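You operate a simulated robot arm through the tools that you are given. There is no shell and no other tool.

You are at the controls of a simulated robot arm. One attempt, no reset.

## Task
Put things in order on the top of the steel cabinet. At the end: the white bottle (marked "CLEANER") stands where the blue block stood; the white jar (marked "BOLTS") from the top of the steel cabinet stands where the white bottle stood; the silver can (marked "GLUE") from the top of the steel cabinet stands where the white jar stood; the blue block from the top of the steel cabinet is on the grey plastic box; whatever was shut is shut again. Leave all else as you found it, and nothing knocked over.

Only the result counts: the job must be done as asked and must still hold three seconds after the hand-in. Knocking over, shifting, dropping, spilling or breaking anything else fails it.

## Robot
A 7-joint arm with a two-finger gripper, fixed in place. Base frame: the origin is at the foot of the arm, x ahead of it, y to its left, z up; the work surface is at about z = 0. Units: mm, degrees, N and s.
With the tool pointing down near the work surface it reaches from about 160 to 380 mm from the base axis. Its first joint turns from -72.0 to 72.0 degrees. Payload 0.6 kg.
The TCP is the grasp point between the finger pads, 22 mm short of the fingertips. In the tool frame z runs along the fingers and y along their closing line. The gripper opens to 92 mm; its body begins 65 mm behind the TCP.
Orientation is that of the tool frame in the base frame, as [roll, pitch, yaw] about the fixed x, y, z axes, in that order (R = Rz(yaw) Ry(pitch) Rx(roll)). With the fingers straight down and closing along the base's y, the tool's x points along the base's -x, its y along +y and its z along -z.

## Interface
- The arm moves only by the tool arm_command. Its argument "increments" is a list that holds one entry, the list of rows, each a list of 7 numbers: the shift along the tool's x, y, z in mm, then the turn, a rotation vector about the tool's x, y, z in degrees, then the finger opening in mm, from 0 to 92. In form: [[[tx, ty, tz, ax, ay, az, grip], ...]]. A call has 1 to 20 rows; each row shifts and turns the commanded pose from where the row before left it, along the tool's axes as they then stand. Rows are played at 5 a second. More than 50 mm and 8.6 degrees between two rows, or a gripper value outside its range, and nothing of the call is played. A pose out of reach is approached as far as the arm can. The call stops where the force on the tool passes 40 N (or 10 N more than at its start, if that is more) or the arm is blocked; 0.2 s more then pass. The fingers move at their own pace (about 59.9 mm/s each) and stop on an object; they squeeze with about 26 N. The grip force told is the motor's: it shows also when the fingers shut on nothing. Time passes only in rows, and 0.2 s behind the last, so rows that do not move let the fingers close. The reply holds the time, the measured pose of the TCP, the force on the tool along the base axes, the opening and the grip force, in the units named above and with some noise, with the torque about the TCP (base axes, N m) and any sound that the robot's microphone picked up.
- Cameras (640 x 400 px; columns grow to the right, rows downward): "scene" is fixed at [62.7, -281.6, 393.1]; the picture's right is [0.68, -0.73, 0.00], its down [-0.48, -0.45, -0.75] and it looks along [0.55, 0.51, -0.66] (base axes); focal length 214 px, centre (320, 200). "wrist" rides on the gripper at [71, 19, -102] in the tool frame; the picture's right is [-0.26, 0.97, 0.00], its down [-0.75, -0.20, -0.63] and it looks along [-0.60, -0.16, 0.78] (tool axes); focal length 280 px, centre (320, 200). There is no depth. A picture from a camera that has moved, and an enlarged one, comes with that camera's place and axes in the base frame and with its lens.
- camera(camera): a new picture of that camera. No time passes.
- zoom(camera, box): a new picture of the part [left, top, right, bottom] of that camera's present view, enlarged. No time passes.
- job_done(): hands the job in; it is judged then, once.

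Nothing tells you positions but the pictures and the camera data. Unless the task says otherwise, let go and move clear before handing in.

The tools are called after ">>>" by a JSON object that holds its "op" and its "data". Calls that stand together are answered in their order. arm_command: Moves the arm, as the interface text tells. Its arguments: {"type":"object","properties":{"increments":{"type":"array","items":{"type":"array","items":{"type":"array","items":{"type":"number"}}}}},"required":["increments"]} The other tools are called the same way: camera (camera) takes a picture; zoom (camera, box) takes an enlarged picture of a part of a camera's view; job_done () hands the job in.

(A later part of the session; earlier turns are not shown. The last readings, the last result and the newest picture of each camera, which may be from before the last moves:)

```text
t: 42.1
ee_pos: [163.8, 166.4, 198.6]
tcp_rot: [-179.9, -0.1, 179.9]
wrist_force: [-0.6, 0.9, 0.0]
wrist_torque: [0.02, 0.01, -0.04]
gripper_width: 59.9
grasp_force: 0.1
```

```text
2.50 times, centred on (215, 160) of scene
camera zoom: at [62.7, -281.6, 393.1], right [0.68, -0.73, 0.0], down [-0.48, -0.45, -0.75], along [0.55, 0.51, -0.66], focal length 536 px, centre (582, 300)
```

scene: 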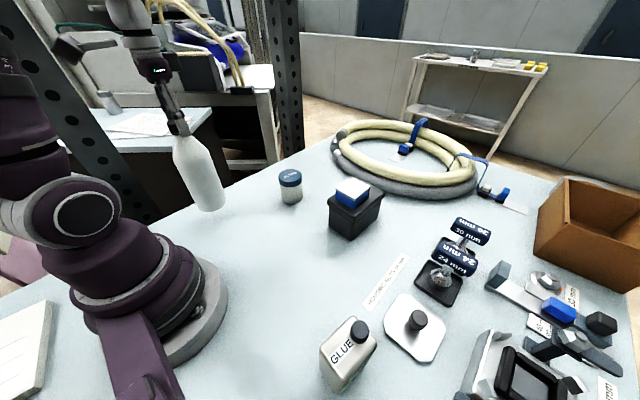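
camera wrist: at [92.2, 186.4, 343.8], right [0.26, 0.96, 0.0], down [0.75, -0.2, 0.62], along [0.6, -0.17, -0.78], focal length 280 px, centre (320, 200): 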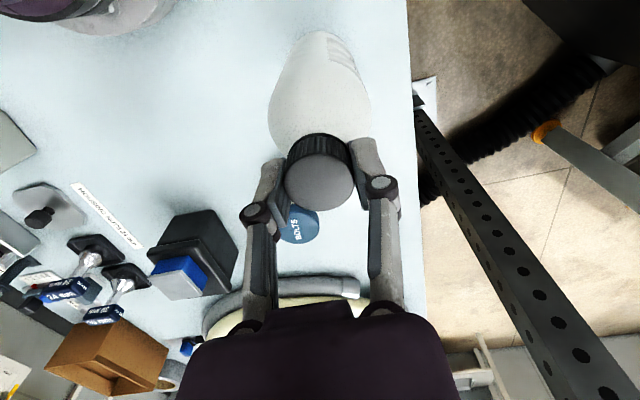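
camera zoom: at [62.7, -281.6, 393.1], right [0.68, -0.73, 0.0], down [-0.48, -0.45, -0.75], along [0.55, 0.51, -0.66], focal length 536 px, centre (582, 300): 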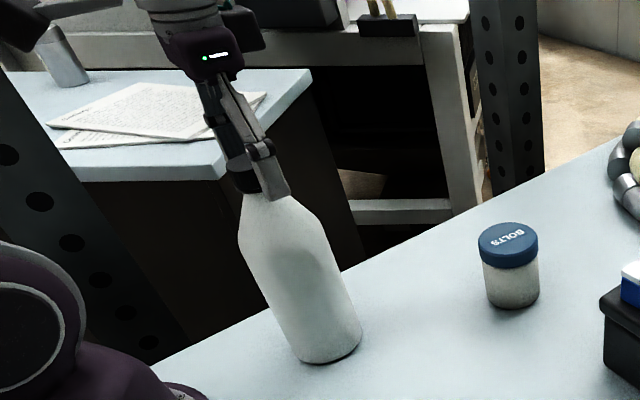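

The bottle stands free at the block's old spot. I'll rise clear of it and go to view the jar.

>>> {"op": "arm_command", "data": {"increments": [[[0, 0, -6, 0, 0, 0, 60], [0, 0, -12, 0, 0, 0, 60], [0, 0, -17, 0, 0, 0, 60], [0, 0, -17, 0, 0, 0, 60], [-17, -10.5, 0, 0, 0, 0, 60], [-17, -10.5, 0, 0, 0, 0, 70], [-17, -10.5, 0, 0, 0, 0, 80], [-17, -10.5, 0, 0, 0, 0, 90], [-17, -10.5, 20, 0, 0, 0, 90], [-17, -10.5, 20, 0, 0, 0, 90], [-17, -10.5, 20, 0, 0, 0, 90], [-17, -10.5, 20, 0, 0, 0, 90], [0, 0, 0, 0, 0, 0, 90], [0, 0, 0, 0, 0, 0, 90]]]}}

>>> {"op": "camera", "data": {"camera": "wrist"}}

>>> {"op": "camera", "data": {"camera": "scene"}}

```text
t: 45.1
ee_pos: [300.2, 80.7, 170.5]
tcp_rot: [-179.9, -0.1, 179.9]
wrist_force: [0.2, 0.5, -1.0]
wrist_torque: [-0.02, -0.03, -0.02]
gripper_width: 89.9
grasp_force: 0.0
```

```text
taken
camera wrist: at [229.1, 101.4, 271.4], right [0.26, 0.96, 0.0], down [0.75, -0.2, 0.62], along [0.6, -0.17, -0.78], focal length 280 px, centre (320, 200)
```

wrist: 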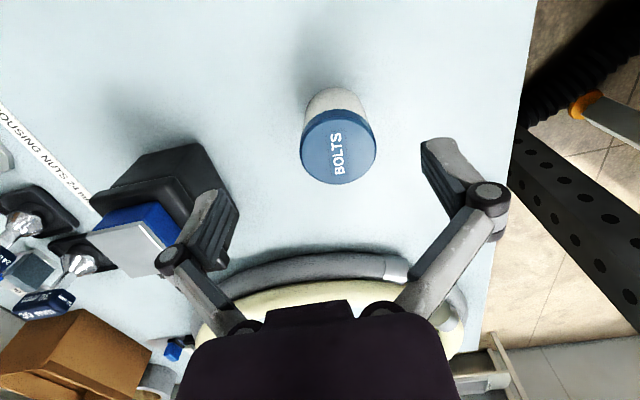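

```text
taken
```

scene: 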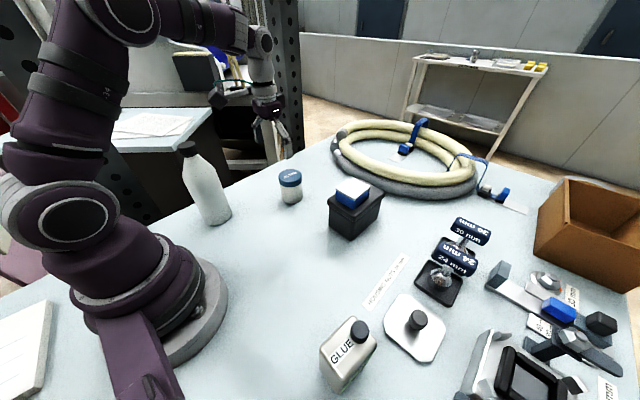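

The bottle stands well and the jar is near (334, 87). I'll centre over it a bit lower and check again.

>>> {"op": "arm_command", "data": {"increments": [[[-9, 1.5, 8, 0, 0, 0, 92], [-9, 1.5, 8, 0, 0, 0, 92], [-9, 1.5, 8, 0, 0, 0, 92], [-7.5, 1, 8, 0, 0, 0, 92], [0, 0, 8, 0, 0, 0, 92], [0, 0, 0, 0, 0, 0, 92], [0, 0, 0, 0, 0, 0, 92]]]}}

>>> {"op": "camera", "data": {"camera": "wrist"}}

>>> {"op": "zoom", "data": {"camera": "scene", "box": [240, 130, 360, 220]}}

```text
t: 46.7
ee_pos: [334.6, 87.5, 130.8]
tcp_rot: [-179.9, -0.2, 179.8]
wrist_force: [-0.1, 0.3, 0.0]
wrist_torque: [0.0, -0.03, 0.01]
gripper_width: 92.2
grasp_force: 0.0
```

```text
taken
camera wrist: at [263.0, 107.8, 231.5], right [0.26, 0.96, 0.0], down [0.75, -0.2, 0.62], along [0.6, -0.17, -0.78], focal length 280 px, centre (320, 200)
```

wrist: 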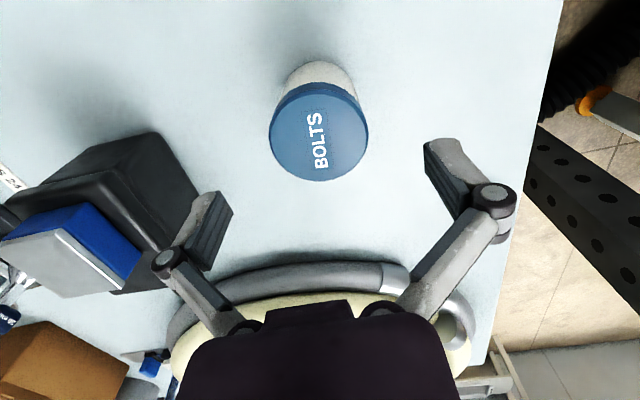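

```text
4.44 times, centred on (300, 175) of scene
camera zoom: at [62.7, -281.6, 393.1], right [0.68, -0.73, 0.0], down [-0.48, -0.45, -0.75], along [0.55, 0.51, -0.66], focal length 953 px, centre (409, 311)
```

zoom: 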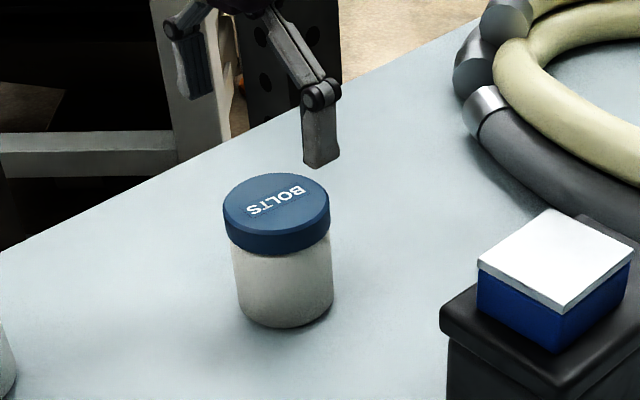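

The jar is centred between the fingers at about (335.5, 87). I'll lower around it and stop with the pads at mid-height.

>>> {"op": "arm_command", "data": {"increments": [[[-1, -0.5, 10, 0, 0, 0, 92], [0, 0, 12, 0, 0, 0, 92], [0, 0, 12, 0, 0, 0, 92], [0, 0, 12, 0, 0, 0, 92], [0, 0, 12, 0, 0, 0, 92], [0, 0, 12, 0, 0, 0, 92], [0, 0, 10, 0, 0, 0, 92], [0, 0, 8, 0, 0, 0, 92], [0, 0, 0, 0, 0, 0, 92], [0, 0, 0, 0, 0, 0, 92]]]}}

>>> {"op": "camera", "data": {"camera": "wrist"}}

>>> {"op": "zoom", "data": {"camera": "scene", "box": [240, 130, 360, 220]}}

```text
t: 48.9
ee_pos: [333.4, 87.1, 43.0]
tcp_rot: [180.0, -0.1, 179.8]
wrist_force: [0.1, -0.3, 0.5]
wrist_torque: [0.03, 0.0, 0.01]
gripper_width: 91.8
grasp_force: 0.0
```

```text
taken
camera wrist: at [262.8, 106.8, 143.2], right [0.26, 0.96, 0.0], down [0.75, -0.2, 0.62], along [0.6, -0.17, -0.78], focal length 280 px, centre (320, 200)
```

wrist: 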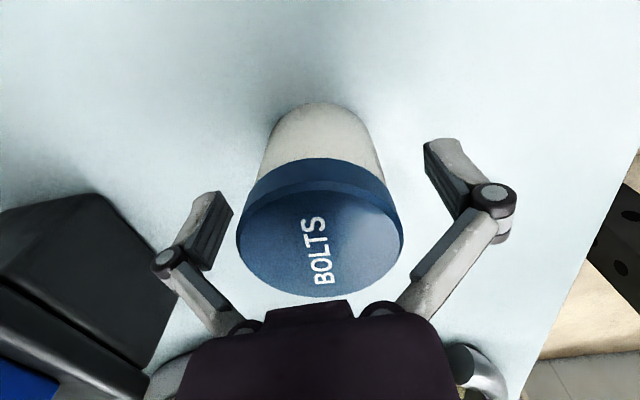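

```text
4.44 times, centred on (300, 175) of scene
camera zoom: at [62.7, -281.6, 393.1], right [0.68, -0.73, 0.0], down [-0.48, -0.45, -0.75], along [0.55, 0.51, -0.66], focal length 953 px, centre (409, 311)
```

zoom: 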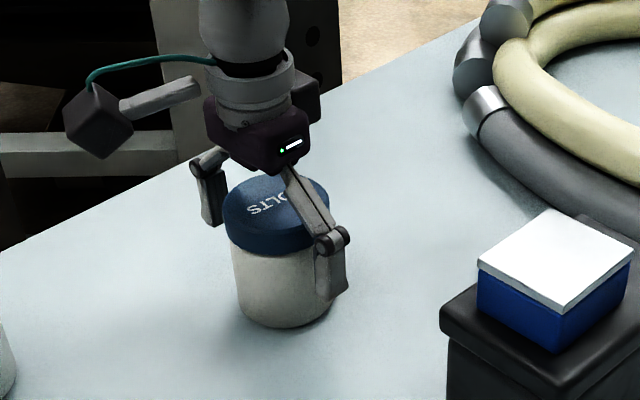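

>>> {"op": "arm_command", "data": {"increments": [[[-3, 0, 0, 0, 0, 0, 92], [0, 0, 0, 0, 0, 0, 80], [0, 0, 0, 0, 0, 0, 72], [0, 0, 0, 0, 0, 0, 66], [0, 0, 0, 0, 0, 0, 62], [0, 0, 0, 0, 0, 0, 58], [0, 0, 0, 0, 0, 0, 50], [0, 0, 0, 0, 0, 0, 35], [0, 0, 0, 0, 0, 0, 35], [0, 0, 0, 0, 0, 0, 35]]]}}

>>> {"op": "camera", "data": {"camera": "wrist"}}

>>> {"op": "zoom", "data": {"camera": "scene", "box": [240, 130, 360, 220]}}

```text
t: 51.1
ee_pos: [337.4, 86.7, 40.3]
tcp_rot: [-179.8, 0.0, 179.9]
wrist_force: [-1.9, -0.9, 10.1]
wrist_torque: [-0.03, 0.08, 0.01]
gripper_width: 59.2
grasp_force: 25.7
```

```text
taken
camera wrist: at [266.7, 106.5, 142.6], right [0.26, 0.96, 0.0], down [0.75, -0.2, 0.62], along [0.6, -0.17, -0.78], focal length 280 px, centre (320, 200)
```

wrist: 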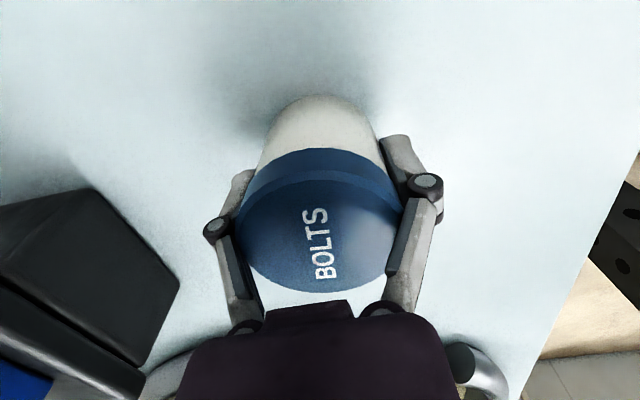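

```text
4.44 times, centred on (300, 175) of scene
camera zoom: at [62.6, -281.6, 393.1], right [0.68, -0.73, 0.0], down [-0.48, -0.45, -0.75], along [0.55, 0.51, -0.66], focal length 953 px, centre (409, 311)
```

zoom: 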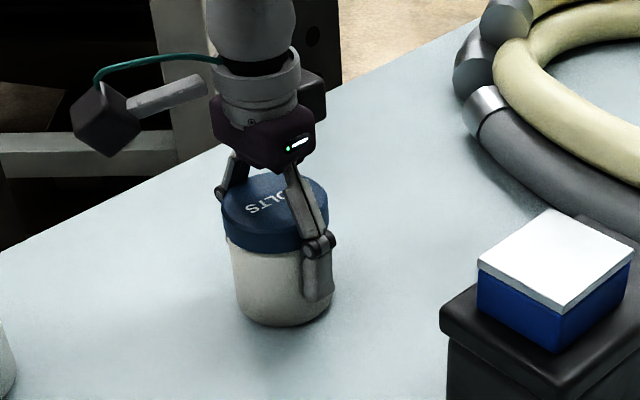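

The jar is held at 59 mm, so its spot is about (337, 87). I'll lift slowly and check.

>>> {"op": "arm_command", "data": {"increments": [[[0, 0, -2, 0, 0, 0, 35], [0, 0, -3, 0, 0, 0, 35], [0, 0, -5, 0, 0, 0, 35], [0, 0, -5, 0, 0, 0, 35], [0, 0, -5, 0, 0, 0, 35], [0, 0, 0, 0, 0, 0, 35], [0, 0, 0, 0, 0, 0, 35]]]}}

>>> {"op": "camera", "data": {"camera": "wrist"}}

>>> {"op": "zoom", "data": {"camera": "scene", "box": [240, 130, 360, 220]}}

```text
t: 52.7
ee_pos: [336.7, 86.3, 62.6]
tcp_rot: [-179.9, -0.1, 179.9]
wrist_force: [0.0, -0.4, -0.7]
wrist_torque: [0.0, 0.01, 0.02]
gripper_width: 59.0
grasp_force: 26.1
```

```text
taken
camera wrist: at [266.8, 107.1, 163.4], right [0.26, 0.96, 0.0], down [0.75, -0.2, 0.62], along [0.6, -0.17, -0.78], focal length 280 px, centre (320, 200)
```

wrist: 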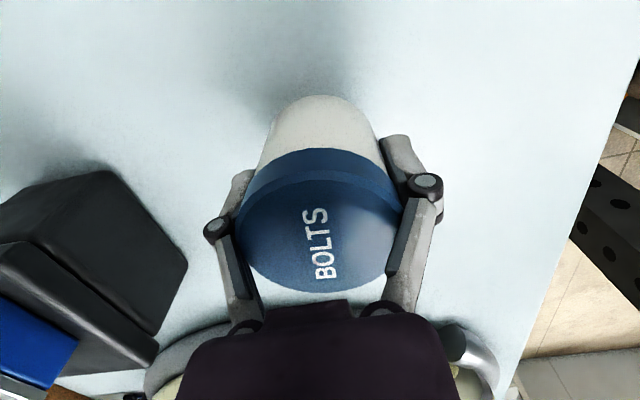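

```text
4.44 times, centred on (300, 175) of scene
camera zoom: at [62.7, -281.6, 393.1], right [0.68, -0.73, 0.0], down [-0.48, -0.45, -0.75], along [0.55, 0.51, -0.66], focal length 953 px, centre (409, 311)
```

zoom: 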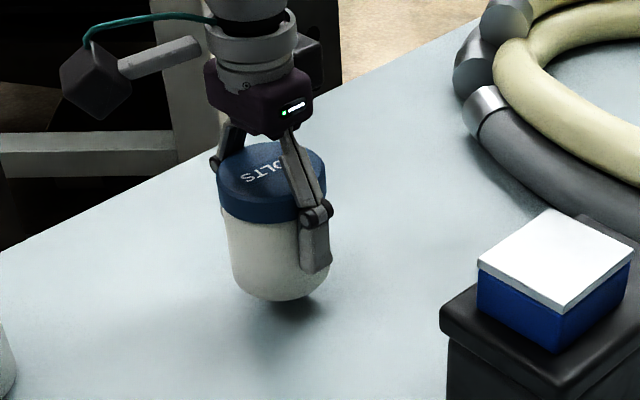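

The jar hangs straight. I'll carry it at about 110 mm height to the bottle's old spot.

>>> {"op": "arm_command", "data": {"increments": [[[0, 0, -10, 0, 0, 0, 35], [0, 0, -15, 0, 0, 0, 35], [0, 0, -15, 0, 0, 0, 35], [5, -6.4, -10, 0, 0, 0, 35], [11, -14, 0, 0, 0, 0, 35], [11, -14, 0, 0, 0, 0, 35], [11, -14, 0, 0, 0, 0, 35], [11, -14, 0, 0, 0, 0, 35], [11, -14, 0, 0, 0, 0, 35], [11, -14, 0, 0, 0, 0, 35], [11, -14, 0, 0, 0, 0, 35], [11, -14, 0, 0, 0, 0, 35], [11, -14, 0, 0, 0, 0, 35], [11, -14, 0, 0, 0, 0, 35], [11, -14, 0, 0, 0, 0, 35], [11, -14, 0, 0, 0, 0, 35], [11, -14, 0, 0, 0, 0, 35], [11, -14, 0, 0, 0, 0, 35], [11, -14, 0, 0, 0, 0, 35], [4.3, -5, 0, 0, 0, 0, 35]]]}}

>>> {"op": "camera", "data": {"camera": "wrist"}}

>>> {"op": "camera", "data": {"camera": "scene"}}

```text
t: 56.9
ee_pos: [163.7, -135.7, 111.6]
tcp_rot: [-179.9, -0.1, 179.9]
wrist_force: [0.8, -1.0, -1.5]
wrist_torque: [0.01, 0.01, -0.01]
gripper_width: 58.9
grasp_force: 25.9
```

```text
taken
camera wrist: at [92.0, -115.5, 213.8], right [0.26, 0.96, 0.0], down [0.75, -0.2, 0.62], along [0.6, -0.17, -0.78], focal length 280 px, centre (320, 200)
```

wrist: 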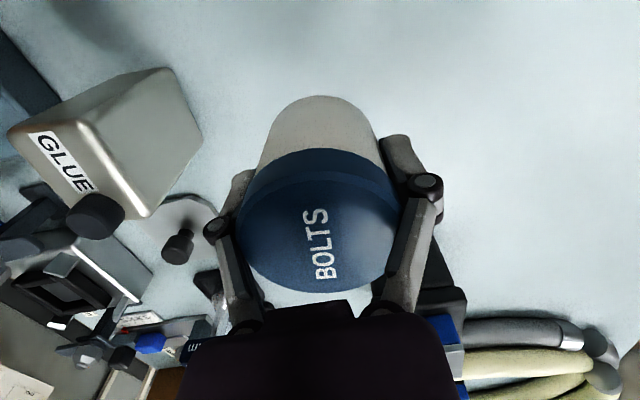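

```text
taken
```

scene: 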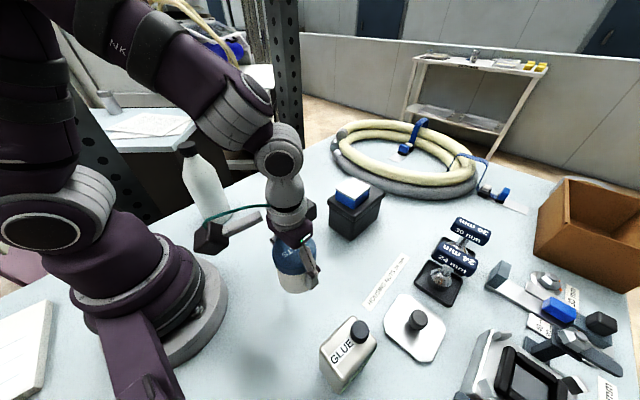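

The spot is clear and the can is over 50 mm away from the fingers. I'll lower the jar to the surface.

>>> {"op": "arm_command", "data": {"increments": [[[0.5, 0.5, 8, 0, 0, 0, 35], [0, 0, 12, 0, 0, 0, 35], [0, 0, 12, 0, 0, 0, 35], [0, 0, 12, 0, 0, 0, 35], [0, 0, 10, 0, 0, 0, 35], [0, 0, 7, 0, 0, 0, 35], [0, 0, 4, 0, 0, 0, 35], [0, 0, 0, 0, 0, 0, 35]]]}}

>>> {"op": "arm_command", "data": {"increments": [[[0, 0, 1.5, 0, 0, 0, 35], [0, 0, 1, 0, 0, 0, 35], [0, 0, 0, 0, 0, 0, 35]]]}}

>>> {"op": "zoom", "data": {"camera": "scene", "box": [230, 200, 380, 330]}}

```text
t: 58.7
ee_pos: [162.4, -133.8, 48.2]
tcp_rot: [-179.9, -0.1, -180.0]
wrist_force: [-0.2, 0.0, -1.3]
wrist_torque: [-0.01, -0.02, 0.01]
gripper_width: 59.0
grasp_force: 26.0
```

```text
t: 59.5
ee_pos: [163.7, -134.7, 46.0]
tcp_rot: [-179.9, -0.1, 180.0]
wrist_force: [1.1, 0.9, -0.5]
wrist_torque: [-0.05, 0.02, 0.0]
gripper_width: 58.9
grasp_force: 26.3
```

```text
3.08 times, centred on (305, 265) of scene
camera zoom: at [62.7, -281.6, 393.1], right [0.68, -0.73, 0.0], down [-0.48, -0.45, -0.75], along [0.55, 0.51, -0.66], focal length 660 px, centre (366, 0)
```

zoom: 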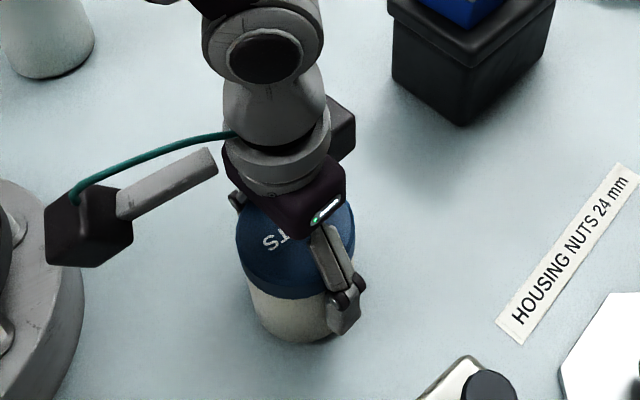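

Not touching yet at z≈46, so I'll continue in 1 mm steps.

>>> {"op": "arm_command", "data": {"increments": [[[0, 0, 1, 0, 0, 0, 35], [0, 0, 1, 0, 0, 0, 35], [0, 0, 0, 0, 0, 0, 35]]]}}

>>> {"op": "arm_command", "data": {"increments": [[[0, 0, 0.7, 0, 0, 0, 35], [0, 0, 0.7, 0, 0, 0, 35], [0, 0, 0, 0, 0, 0, 35]]]}}

```text
t: 60.3
ee_pos: [161.8, -133.1, 44.4]
tcp_rot: [-180.0, 0.0, 179.9]
wrist_force: [0.4, 0.4, -1.3]
wrist_torque: [-0.02, -0.03, -0.02]
gripper_width: 59.2
grasp_force: 25.7
```

```text
t: 61.1
ee_pos: [163.0, -134.1, 43.1]
tcp_rot: [-179.9, -0.1, 179.8]
wrist_force: [-0.1, -0.3, -1.4]
wrist_torque: [-0.02, 0.01, -0.06]
gripper_width: 58.9
grasp_force: 25.9
```

>>> {"op": "arm_command", "data": {"increments": [[[0, 0, 0.7, 0, 0, 0, 35], [0, 0, 0.7, 0, 0, 0, 35], [0, 0, 0, 0, 0, 0, 35]]]}}

>>> {"op": "zoom", "data": {"camera": "scene", "box": [250, 240, 370, 330]}}

```text
t: 61.9
ee_pos: [162.3, -134.0, 40.4]
tcp_rot: [-179.9, -0.1, 179.9]
wrist_force: [0.7, 0.1, 15.5]
wrist_torque: [0.07, -0.1, 0.0]
gripper_width: 59.1
grasp_force: 26.2
```

```text
4.44 times, centred on (310, 285) of scene
camera zoom: at [62.7, -281.6, 393.1], right [0.68, -0.73, 0.0], down [-0.48, -0.45, -0.75], along [0.55, 0.51, -0.66], focal length 953 px, centre (364, -178)
```

zoom: 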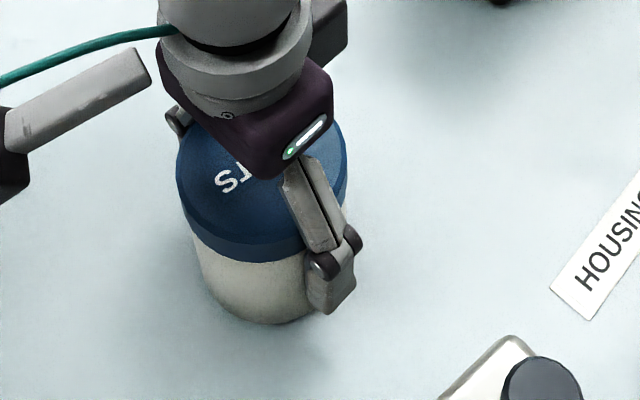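

Now it touches (about 16 N). I'll ease off slightly and open slowly.

>>> {"op": "arm_command", "data": {"increments": [[[0, 0, -0.8, 0, 0, 0, 35], [0, 0, 0, 0, 0, 0, 55], [0, 0, 0, 0, 0, 0, 62], [0, 0, 0, 0, 0, 0, 68], [0, 0, 0, 0, 0, 0, 76], [0, 0, 0, 0, 0, 0, 84], [0, 0, 0, 0, 0, 0, 92], [0, 0, 0, 0, 0, 0, 92]]]}}

>>> {"op": "camera", "data": {"camera": "wrist"}}

>>> {"op": "zoom", "data": {"camera": "scene", "box": [250, 240, 370, 330]}}

```text
t: 63.7
ee_pos: [161.9, -134.0, 41.8]
tcp_rot: [-179.8, -0.1, 179.9]
wrist_force: [0.3, 0.4, 0.8]
wrist_torque: [0.0, 0.04, -0.02]
gripper_width: 91.8
grasp_force: 0.1
```

```text
taken
camera wrist: at [91.2, -114.3, 142.6], right [0.26, 0.96, 0.0], down [0.75, -0.2, 0.62], along [0.6, -0.17, -0.78], focal length 280 px, centre (320, 200)
```

wrist: 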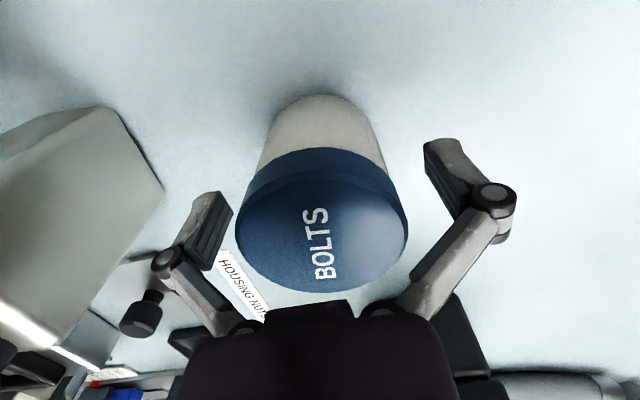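

```text
4.44 times, centred on (310, 285) of scene
camera zoom: at [62.7, -281.6, 393.1], right [0.68, -0.73, 0.0], down [-0.48, -0.45, -0.75], along [0.55, 0.51, -0.66], focal length 953 px, centre (364, -178)
```

zoom: 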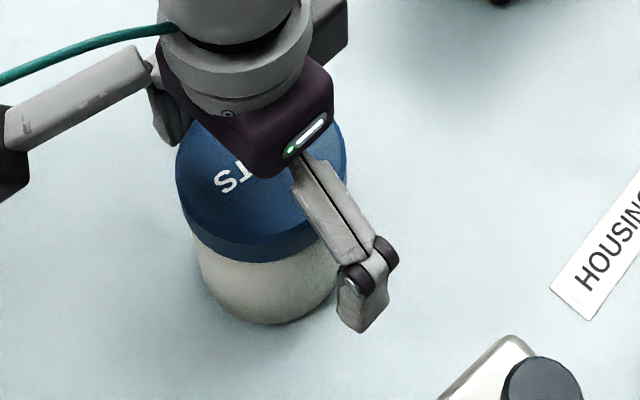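

The jar stands free at the bottle's old spot. I'll rise and go to view the GLUE can and what surrounds it.

>>> {"op": "arm_command", "data": {"increments": [[[0, 0, -6, 0, 0, 0, 92], [0, 0, -12, 0, 0, 0, 92], [0, 0, -18, 0, 0, 0, 92], [0, 0, -20, 0, 0, 0, 92], [0, 0, -20, 0, 0, 0, 92], [0, 0, -20, 0, 0, 0, 92], [0, 0, -20, 0, 0, 0, 92], [0, 0, -20, 0, 0, 0, 92], [0, 0, -14, 0, 0, 0, 92], [5, -15, 0, 0, 0, 0, 92], [5, -16, 0, 0, 0, 0, 92], [5, -16, 0, 0, 0, 0, 92], [5, -16, 0, 0, 0, 0, 92], [4, -16, 0, 0, 0, 0, 92], [0, 0, 0, 0, 0, 0, 92], [0, 0, 0, 0, 0, 0, 92]]]}}

>>> {"op": "camera", "data": {"camera": "wrist"}}

>>> {"op": "camera", "data": {"camera": "scene"}}

```text
t: 67.1
ee_pos: [139.9, -213.2, 192.5]
tcp_rot: [-179.9, -0.1, 179.9]
wrist_force: [-0.2, 0.7, -0.2]
wrist_torque: [0.02, 0.0, 0.02]
gripper_width: 91.9
grasp_force: 0.1
```

```text
taken
camera wrist: at [68.4, -193.1, 293.7], right [0.26, 0.96, 0.0], down [0.75, -0.2, 0.62], along [0.6, -0.17, -0.78], focal length 280 px, centre (320, 200)
```

wrist: 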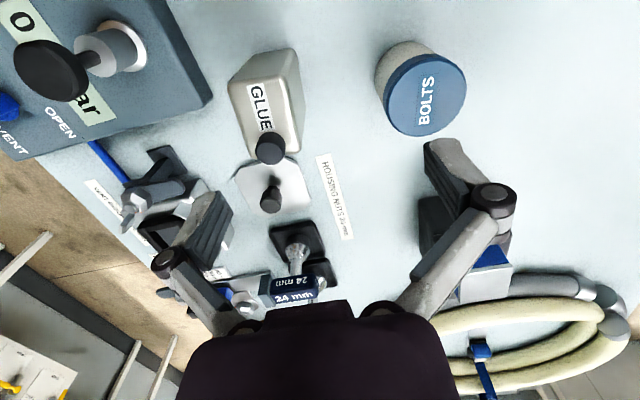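

```text
taken
```

scene: 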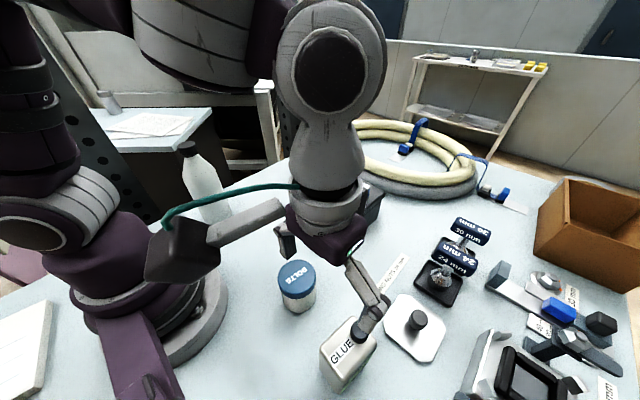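

>>> {"op": "zoom", "data": {"camera": "wrist", "box": [180, 30, 380, 180]}}

>>> {"op": "zoom", "data": {"camera": "wrist", "box": [0, 0, 320, 220]}}

>>> {"op": "zoom", "data": {"camera": "scene", "box": [260, 240, 460, 400]}}

```text
2.67 times, centred on (280, 105) of wrist
camera zoom: at [68.4, -193.1, 293.7], right [0.26, 0.96, 0.0], down [0.75, -0.2, 0.62], along [0.6, -0.17, -0.78], focal length 748 px, centre (427, 453)
```

zoom: 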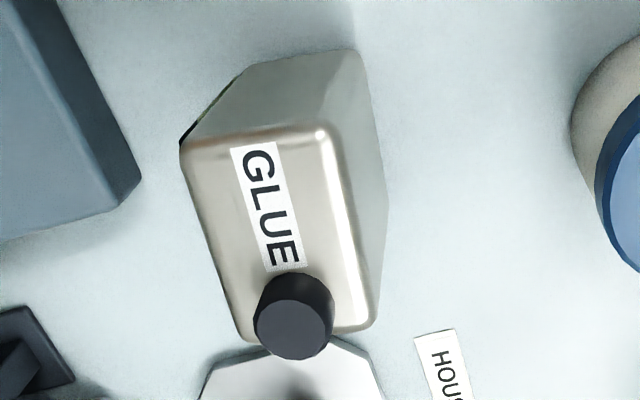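

```text
1.82 times, centred on (160, 110) of wrist
camera zoom: at [68.4, -193.1, 293.7], right [0.26, 0.96, 0.0], down [0.75, -0.2, 0.62], along [0.6, -0.17, -0.78], focal length 510 px, centre (611, 364)
```

zoom: 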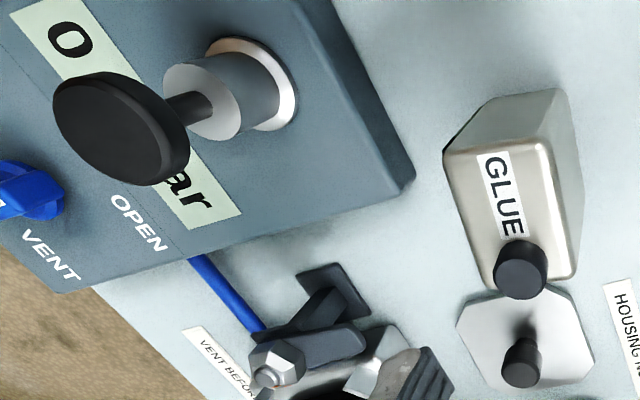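

```text
2.50 times, centred on (360, 320) of scene
camera zoom: at [62.7, -281.6, 393.1], right [0.68, -0.73, 0.0], down [-0.48, -0.45, -0.75], along [0.55, 0.51, -0.66], focal length 536 px, centre (220, -100)
```

zoom: 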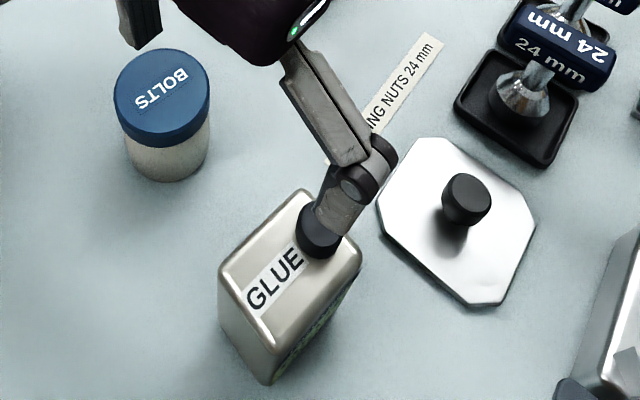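

The can is about 56 x 35 x 100 mm, centred near (139, -254), turned about -8°, with its cap at the far end. I'll centre over it, turn to match, and look again.

>>> {"op": "arm_command", "data": {"increments": [[[1, -10, 0, 0, 0, 0, 80], [1, -10, 0, 0, 0, 0, 70], [1, -10, 0, 0, 0, 0, 62], [1, -10, 0, 0, 0, 0, 56], [0, 0, 8, 0, 0, 4, 56], [0, 0, 8, 0, 0, 4, 56], [0, 0, 8, 0, 0, 0, 56], [0, 0, 6, 0, 0, 0, 56], [0, 0, 0, 0, 0, 0, 56], [0, 0, 0, 0, 0, 0, 56]]]}}

>>> {"op": "camera", "data": {"camera": "wrist"}}

>>> {"op": "camera", "data": {"camera": "scene"}}

```text
t: 69.3
ee_pos: [135.8, -252.8, 163.1]
tcp_rot: [-180.0, 0.0, 171.8]
wrist_force: [0.4, 0.0, 1.2]
wrist_torque: [0.0, 0.01, 0.0]
gripper_width: 56.1
grasp_force: 0.0
```

```text
taken
camera wrist: at [67.4, -223.2, 263.3], right [0.4, 0.92, 0.0], down [0.72, -0.31, 0.62], along [0.57, -0.25, -0.78], focal length 280 px, centre (320, 200)
```

wrist: 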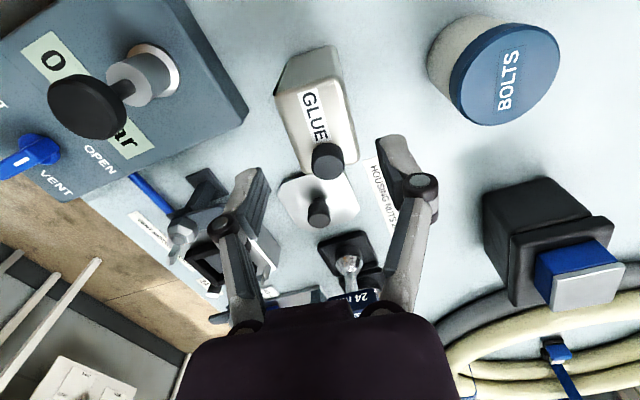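

```text
taken
```

scene: 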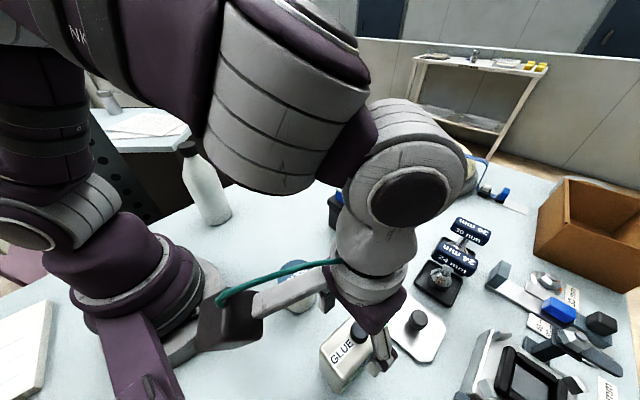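

>>> {"op": "zoom", "data": {"camera": "wrist", "box": [220, 30, 420, 230]}}

>>> {"op": "zoom", "data": {"camera": "scene", "box": [260, 260, 460, 400]}}

```text
2.00 times, centred on (320, 130) of wrist
camera zoom: at [67.4, -223.2, 263.3], right [0.4, 0.92, 0.0], down [0.72, -0.31, 0.62], along [0.57, -0.25, -0.78], focal length 561 px, centre (320, 340)
```

zoom: 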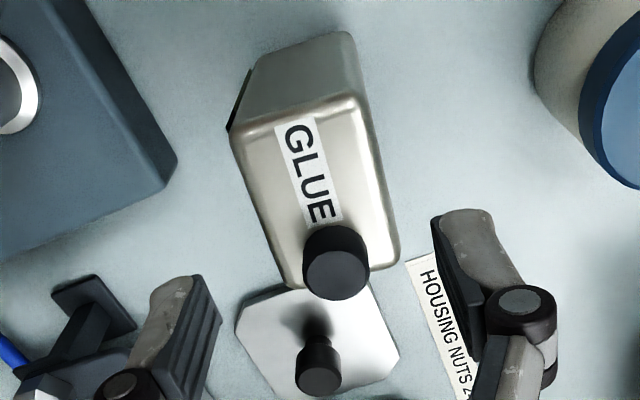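

```text
2.86 times, centred on (360, 330) of scene
camera zoom: at [62.7, -281.6, 393.1], right [0.68, -0.73, 0.0], down [-0.48, -0.45, -0.75], along [0.55, 0.51, -0.66], focal length 613 px, centre (206, -171)
```

zoom: 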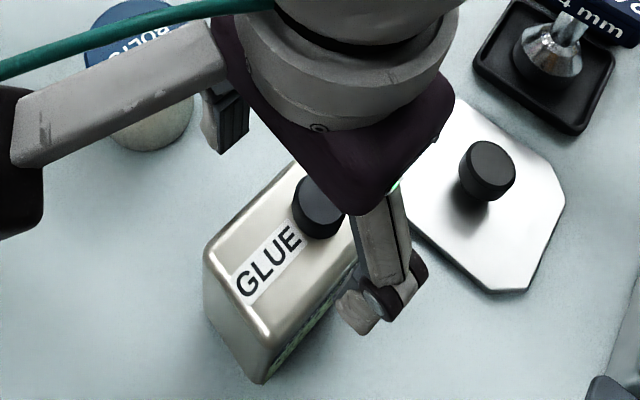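

The can is aligned and centred between the fingers, with about 9 mm clearance each side. I'll lower until the tips are just below its top edge and check.

>>> {"op": "arm_command", "data": {"increments": [[[0, -1, 10, 0, 0, 0, 58], [0, 0, 10, 0, 0, 0, 58], [0, 0, 10, 0, 0, 0, 58], [0, 0, 10, 0, 0, 0, 58], [0, 0, 8, 0, 0, 0, 58], [0, 0, 6, 0, 0, 0, 58], [0, 0, 0, 0, 0, 0, 58]]]}}

>>> {"op": "zoom", "data": {"camera": "wrist", "box": [160, 60, 480, 320]}}

>>> {"op": "zoom", "data": {"camera": "scene", "box": [260, 260, 460, 400]}}

```text
t: 70.9
ee_pos: [133.9, -253.6, 106.8]
tcp_rot: [-179.9, -0.2, 171.9]
wrist_force: [0.0, 0.3, 0.0]
wrist_torque: [-0.02, 0.01, -0.01]
gripper_width: 57.7
grasp_force: 0.1
```

```text
1.54 times, centred on (320, 190) of wrist
camera zoom: at [67.1, -223.9, 208.5], right [0.4, 0.92, 0.0], down [0.72, -0.31, 0.62], along [0.57, -0.25, -0.78], focal length 431 px, centre (320, 215)
```

zoom: 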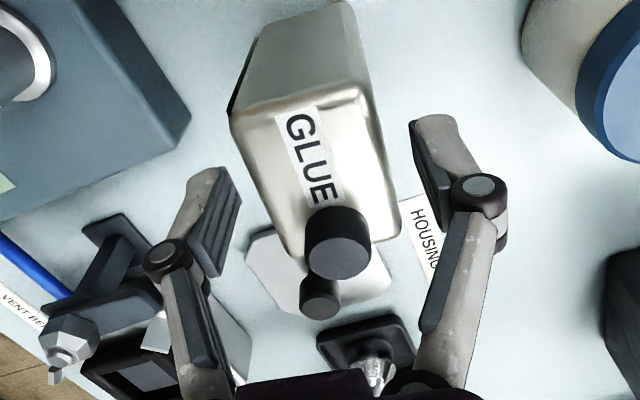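

```text
2.86 times, centred on (360, 330) of scene
camera zoom: at [62.7, -281.6, 393.1], right [0.68, -0.73, 0.0], down [-0.48, -0.45, -0.75], along [0.55, 0.51, -0.66], focal length 613 px, centre (206, -171)
```

zoom: 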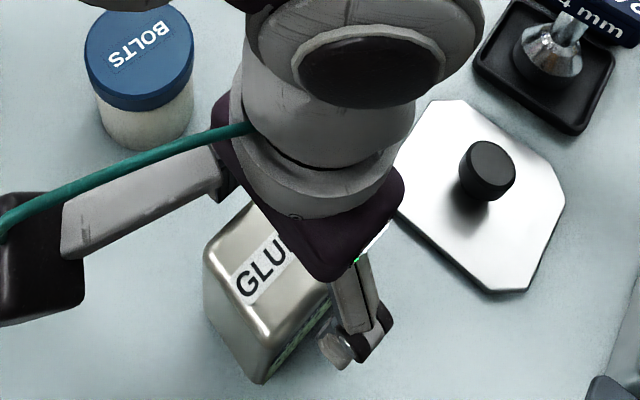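

The can's sides are centred between the fingers, and the cap top is at about 116 mm. I'll go down to z≈68, which leaves clearance over the cap, and close.

>>> {"op": "arm_command", "data": {"increments": [[[0, 0, 9, 0, 0, 0, 58], [0, 0, 9, 0, 0, 0, 58], [0, 0, 9, 0, 0, 0, 58], [0, 0, 8, 0, 0, 0, 58], [0, 0, 5, 0, 0, 0, 58], [0, 0, 0, 0, 0, 0, 58]]]}}

>>> {"op": "camera", "data": {"camera": "wrist"}}

>>> {"op": "zoom", "data": {"camera": "scene", "box": [260, 260, 460, 400]}}

```text
t: 72.3
ee_pos: [134.9, -254.5, 69.9]
tcp_rot: [-179.9, -0.1, 171.8]
wrist_force: [0.3, -0.1, 0.6]
wrist_torque: [0.0, 0.04, 0.01]
gripper_width: 57.9
grasp_force: 0.0
```

```text
taken
camera wrist: at [67.0, -223.8, 169.6], right [0.4, 0.92, 0.0], down [0.72, -0.31, 0.62], along [0.57, -0.25, -0.78], focal length 280 px, centre (320, 200)
```

wrist: 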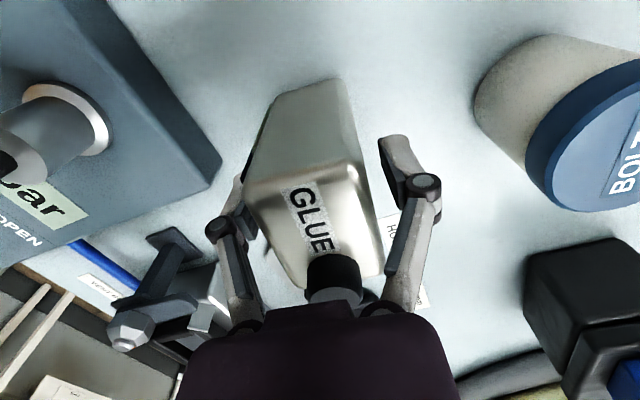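

```text
2.86 times, centred on (360, 330) of scene
camera zoom: at [62.7, -281.6, 393.1], right [0.68, -0.73, 0.0], down [-0.48, -0.45, -0.75], along [0.55, 0.51, -0.66], focal length 613 px, centre (206, -171)
```

zoom: 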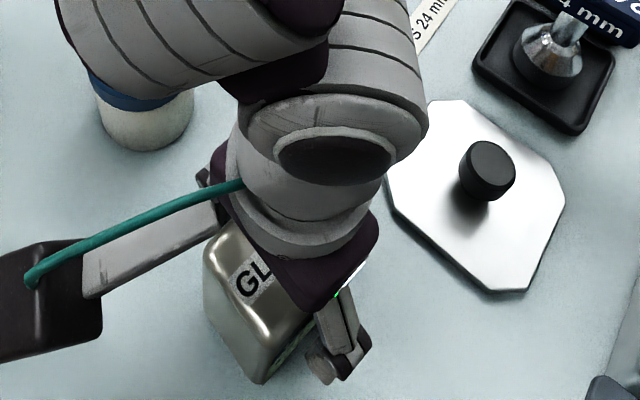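

Both fingers are beside the can and the palm is clear of the cap. I'll close slowly and lift a little.

>>> {"op": "arm_command", "data": {"increments": [[[0, 0, 0, 0, 0, 0, 52], [0, 0, 0, 0, 0, 0, 47], [0, 0, 0, 0, 0, 0, 43], [0, 0, 0, 0, 0, 0, 40], [0, 0, 0, 0, 0, 0, 37], [0, 0, 0, 0, 0, 0, 30], [0, 0, 0, 0, 0, 0, 15], [0, 0, 0, 0, 0, 0, 15], [0, 0, 0, 0, 0, 0, 15]]]}}

>>> {"op": "camera", "data": {"camera": "wrist"}}

>>> {"op": "zoom", "data": {"camera": "scene", "box": [260, 260, 460, 400]}}

```text
t: 74.3
ee_pos: [135.1, -253.2, 69.0]
tcp_rot: [-179.9, 0.0, 172.0]
wrist_force: [-1.2, -0.9, 10.6]
wrist_torque: [-0.01, 0.04, 0.1]
gripper_width: 43.7
grasp_force: 25.9
```

```text
taken
camera wrist: at [67.0, -223.9, 169.8], right [0.4, 0.92, 0.0], down [0.72, -0.31, 0.62], along [0.57, -0.25, -0.78], focal length 280 px, centre (320, 200)
```

wrist: 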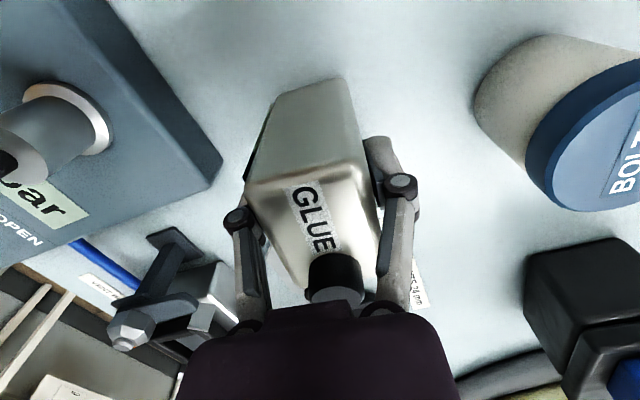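

```text
2.86 times, centred on (360, 330) of scene
camera zoom: at [62.7, -281.6, 393.1], right [0.68, -0.73, 0.0], down [-0.48, -0.45, -0.75], along [0.55, 0.51, -0.66], focal length 613 px, centre (206, -171)
```

zoom: 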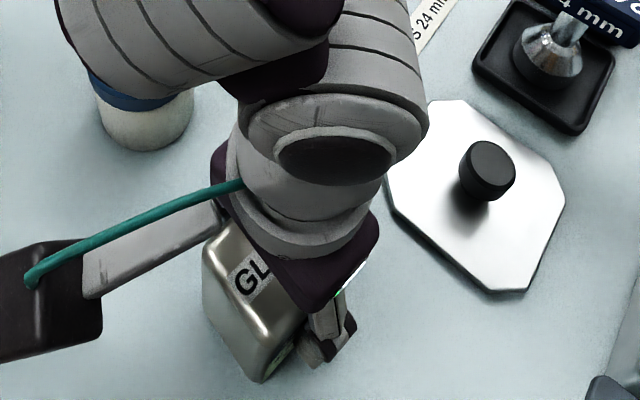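

Held at 44 mm. I'll lift slowly and check it comes up straight.

>>> {"op": "arm_command", "data": {"increments": [[[0, 0, -2, 0, 0, 0, 15], [0, 0, -3, 0, 0, 0, 15], [0, 0, -5, 0, 0, 0, 15], [0, 0, -5, 0, 0, 0, 15], [0, 0, -5, 0, 0, 0, 15], [0, 0, 0, 0, 0, 0, 15], [0, 0, 0, 0, 0, 0, 15]]]}}

>>> {"op": "camera", "data": {"camera": "wrist"}}

>>> {"op": "zoom", "data": {"camera": "scene", "box": [260, 260, 460, 400]}}

```text
t: 75.9
ee_pos: [135.0, -253.1, 89.3]
tcp_rot: [-179.8, -0.1, 171.9]
wrist_force: [0.1, 0.2, -2.3]
wrist_torque: [-0.03, 0.03, -0.01]
gripper_width: 43.7
grasp_force: 26.4
```

```text
taken
camera wrist: at [66.6, -224.3, 189.7], right [0.4, 0.92, 0.0], down [0.72, -0.31, 0.62], along [0.57, -0.25, -0.78], focal length 280 px, centre (320, 200)
```

wrist: 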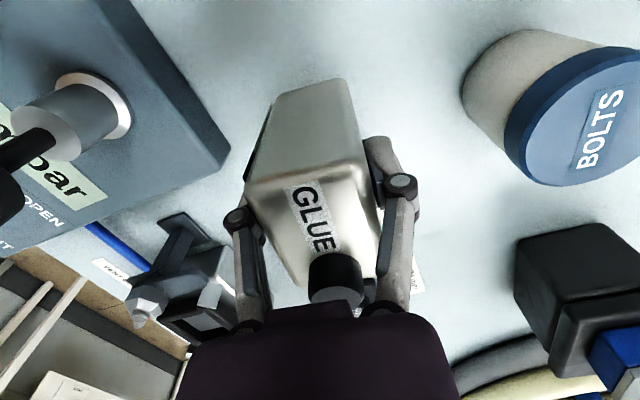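

```text
2.86 times, centred on (360, 330) of scene
camera zoom: at [62.7, -281.6, 393.1], right [0.68, -0.73, 0.0], down [-0.48, -0.45, -0.75], along [0.55, 0.51, -0.66], focal length 613 px, centre (206, -171)
```

zoom: 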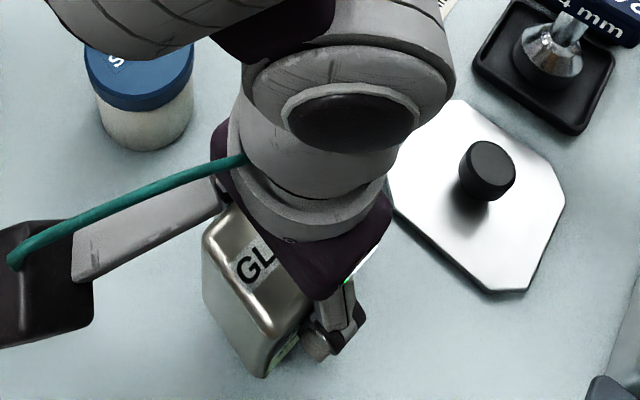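

The can hangs straight at about 2 N. I'll raise it to about 100 mm clearance, square the gripper, and start round toward the jar's old spot.

>>> {"op": "arm_command", "data": {"increments": [[[0, 0, -8, 0, 0, 0, 15], [0, 0, -12, 0, 0, 0, 15], [0, 0, -12, 0, 0, 0, 15], [0, 0, -12, 0, 0, -2, 15], [0, 0, -12, 0, 0, -2, 15], [0, 0, -12, 0, 0, -2, 15], [0, 0, -12, 0, 0, -2, 15], [-5, 6, 0, 0, 0, 0, 15], [-10, 12.6, 0, 0, 0, 0, 15], [-10, 12.6, 0, 0, 0, 0, 15], [-10, 12.6, 0, 0, 0, 0, 15], [-10, 12.6, 0, 0, 0, 0, 15], [-10, 12.6, 0, 0, 0, 0, 15], [-10, 12.6, 0, 0, 0, 0, 15], [-10, 12.6, 0, 0, 0, 0, 15], [-10, 12.6, 0, 0, 0, 0, 15], [-5, 6.6, 0, 0, 0, 0, 15], [0, 0, 0, 0, 0, 0, 15]]]}}

>>> {"op": "camera", "data": {"camera": "scene"}}

>>> {"op": "camera", "data": {"camera": "wrist"}}

```text
t: 79.7
ee_pos: [225.3, -140.5, 168.0]
tcp_rot: [-179.9, -0.1, 179.9]
wrist_force: [-0.1, -0.1, -2.5]
wrist_torque: [-0.01, 0.01, 0.01]
gripper_width: 43.6
grasp_force: 26.0
```

```text
taken
```

scene: 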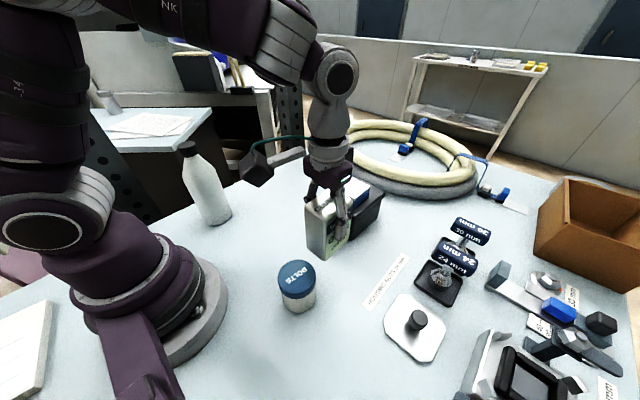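

```text
taken
camera wrist: at [153.2, -120.7, 268.4], right [0.26, 0.96, 0.0], down [0.75, -0.2, 0.62], along [0.6, -0.17, -0.78], focal length 280 px, centre (320, 200)
```

wrist: 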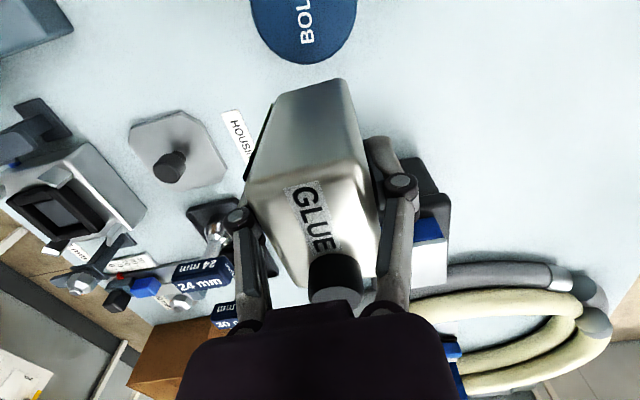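

>>> {"op": "arm_command", "data": {"increments": [[[-1, 7, 0, 0, 0, 0, 15], [-2, 14, 0, 0, 0, 0, 15], [-2, 15, 0, 0, 0, 0, 15], [-2, 15, 0, 0, 0, 0, 15], [-2, 15, 0, 0, 0, 0, 15], [-2, 15, 0, 0, 0, 0, 15], [-2, 15, 0, 0, 0, 0, 15], [-2, 14.4, 0, 0, 0, 0, 15], [-7, 12.9, 0, 0, 0, 0, 15], [-7, 12.9, 0, 0, 0, 0, 15], [-7, 12.9, 0, 0, 0, 0, 15], [-7, 12.9, 0, 0, 0, 0, 15], [-7, 12.9, 0, 0, 0, 0, 15], [-8, 12.8, 0, 0, 0, 0, 15], [-8, 12.7, 0, 0, 0, 0, 15], [-11, 8, 0, 0, 0, 0, 15], [-11, 7, 0, 0, 0, 0, 15], [-11, 7, 0, 0, 0, 0, 15], [-9.8, 4.8, 0, 0, 0, 0, 15], [0, 0, 0, 0, 0, 0, 15]]]}}

>>> {"op": "camera", "data": {"camera": "scene"}}

>>> {"op": "camera", "data": {"camera": "wrist"}}

```text
t: 83.9
ee_pos: [333.7, 86.7, 167.3]
tcp_rot: [-179.9, -0.2, 180.0]
wrist_force: [0.3, 0.0, -3.3]
wrist_torque: [0.03, 0.04, -0.03]
gripper_width: 43.7
grasp_force: 26.1
```

```text
taken
```

scene: 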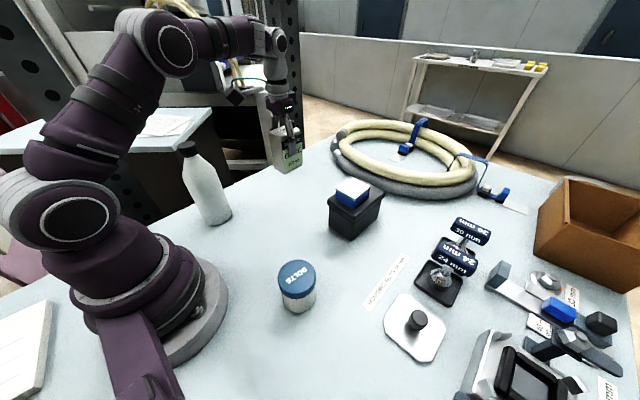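

```text
taken
camera wrist: at [263.0, 106.7, 268.2], right [0.26, 0.96, 0.0], down [0.75, -0.2, 0.62], along [0.6, -0.17, -0.78], focal length 280 px, centre (320, 200)
```

wrist: 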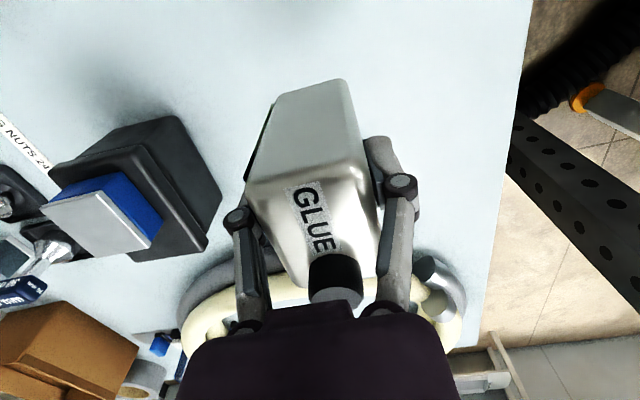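

The can is over the jar's old spot. I'll lower it in stages to the surface.

>>> {"op": "arm_command", "data": {"increments": [[[0, 0, 8, 0, 0, 0, 15], [0, 0, 12, 0, 0, 0, 15], [0, 0, 12, 0, 0, 0, 15], [0, 0, 12, 0, 0, 0, 15], [0, 0, 12, 0, 0, 0, 15], [0, 0, 12, 0, 0, 0, 15], [0, 0, 10, 0, 0, 0, 15], [0, 0, 8, 0, 0, 0, 15], [0, 0, 5, 0, 0, 0, 15], [0, 0, 0, 0, 0, 0, 15]]]}}

>>> {"op": "arm_command", "data": {"increments": [[[0, 0, 1.5, 0, 0, 0, 15], [0, 0, 1.5, 0, 0, 0, 15], [0, 0, 0, 0, 0, 0, 15]]]}}

>>> {"op": "zoom", "data": {"camera": "scene", "box": [230, 120, 350, 220]}}

```text
t: 86.1
ee_pos: [333.7, 86.0, 76.9]
tcp_rot: [-179.9, -0.1, 179.9]
wrist_force: [-0.3, 0.0, -2.3]
wrist_torque: [0.0, -0.01, -0.02]
gripper_width: 43.6
grasp_force: 25.9
```

```text
t: 86.9
ee_pos: [333.4, 86.2, 73.4]
tcp_rot: [-179.8, -0.1, 179.9]
wrist_force: [-0.2, -0.1, -2.2]
wrist_torque: [0.0, 0.04, -0.04]
gripper_width: 43.6
grasp_force: 26.0
```

```text
4.00 times, centred on (290, 170) of scene
camera zoom: at [62.7, -281.6, 393.1], right [0.68, -0.73, 0.0], down [-0.48, -0.45, -0.75], along [0.55, 0.51, -0.66], focal length 858 px, centre (440, 320)
```

zoom: 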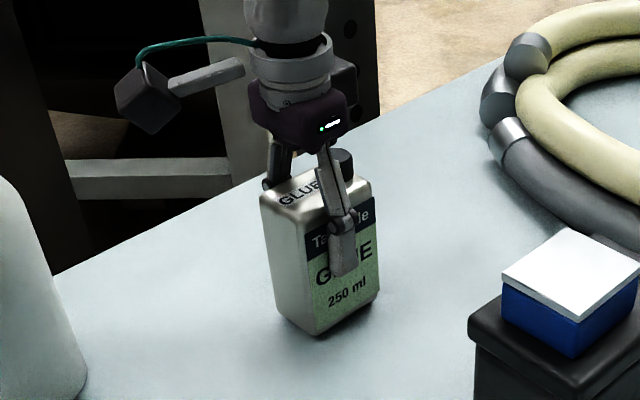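

>>> {"op": "arm_command", "data": {"increments": [[[0, 0, 1, 0, 0, 0, 15], [0, 0, 1, 0, 0, 0, 15], [0, 0, 0, 0, 0, 0, 15]]]}}

>>> {"op": "arm_command", "data": {"increments": [[[0, 0, 0.8, 0, 0, 0, 15], [0, 0, 0.8, 0, 0, 0, 15], [0, 0, 0, 0, 0, 0, 15]]]}}

```text
t: 87.7
ee_pos: [332.8, 84.4, 71.1]
tcp_rot: [-180.0, -0.1, 179.9]
wrist_force: [-0.5, -0.3, -1.7]
wrist_torque: [-0.02, 0.0, 0.01]
gripper_width: 43.2
grasp_force: 25.3
```

```text
t: 88.5
ee_pos: [334.7, 86.4, 69.4]
tcp_rot: [-179.9, -0.1, 179.9]
wrist_force: [-0.6, 0.4, -2.7]
wrist_torque: [-0.01, 0.03, 0.01]
gripper_width: 43.1
grasp_force: 25.9
```

It isn't touching yet, so I'll continue in small steps.

>>> {"op": "arm_command", "data": {"increments": [[[0, 0, 0.7, 0, 0, 0, 15], [0, 0, 0.7, 0, 0, 0, 15], [0, 0, 0, 0, 0, 0, 15]]]}}

>>> {"op": "zoom", "data": {"camera": "scene", "box": [230, 120, 350, 220]}}

```text
t: 89.3
ee_pos: [333.2, 85.1, 68.6]
tcp_rot: [-179.9, 0.0, 179.9]
wrist_force: [2.0, -1.3, 16.0]
wrist_torque: [-0.04, -0.09, 0.02]
gripper_width: 43.9
grasp_force: 26.6
```

```text
4.00 times, centred on (290, 170) of scene
camera zoom: at [62.6, -281.6, 393.1], right [0.68, -0.73, 0.0], down [-0.48, -0.45, -0.75], along [0.55, 0.51, -0.66], focal length 858 px, centre (440, 320)
```

zoom: 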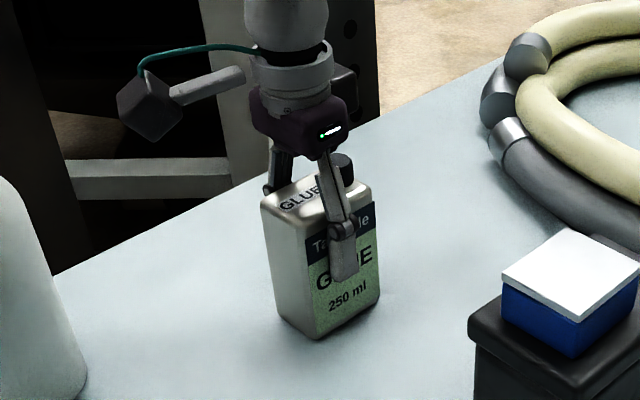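

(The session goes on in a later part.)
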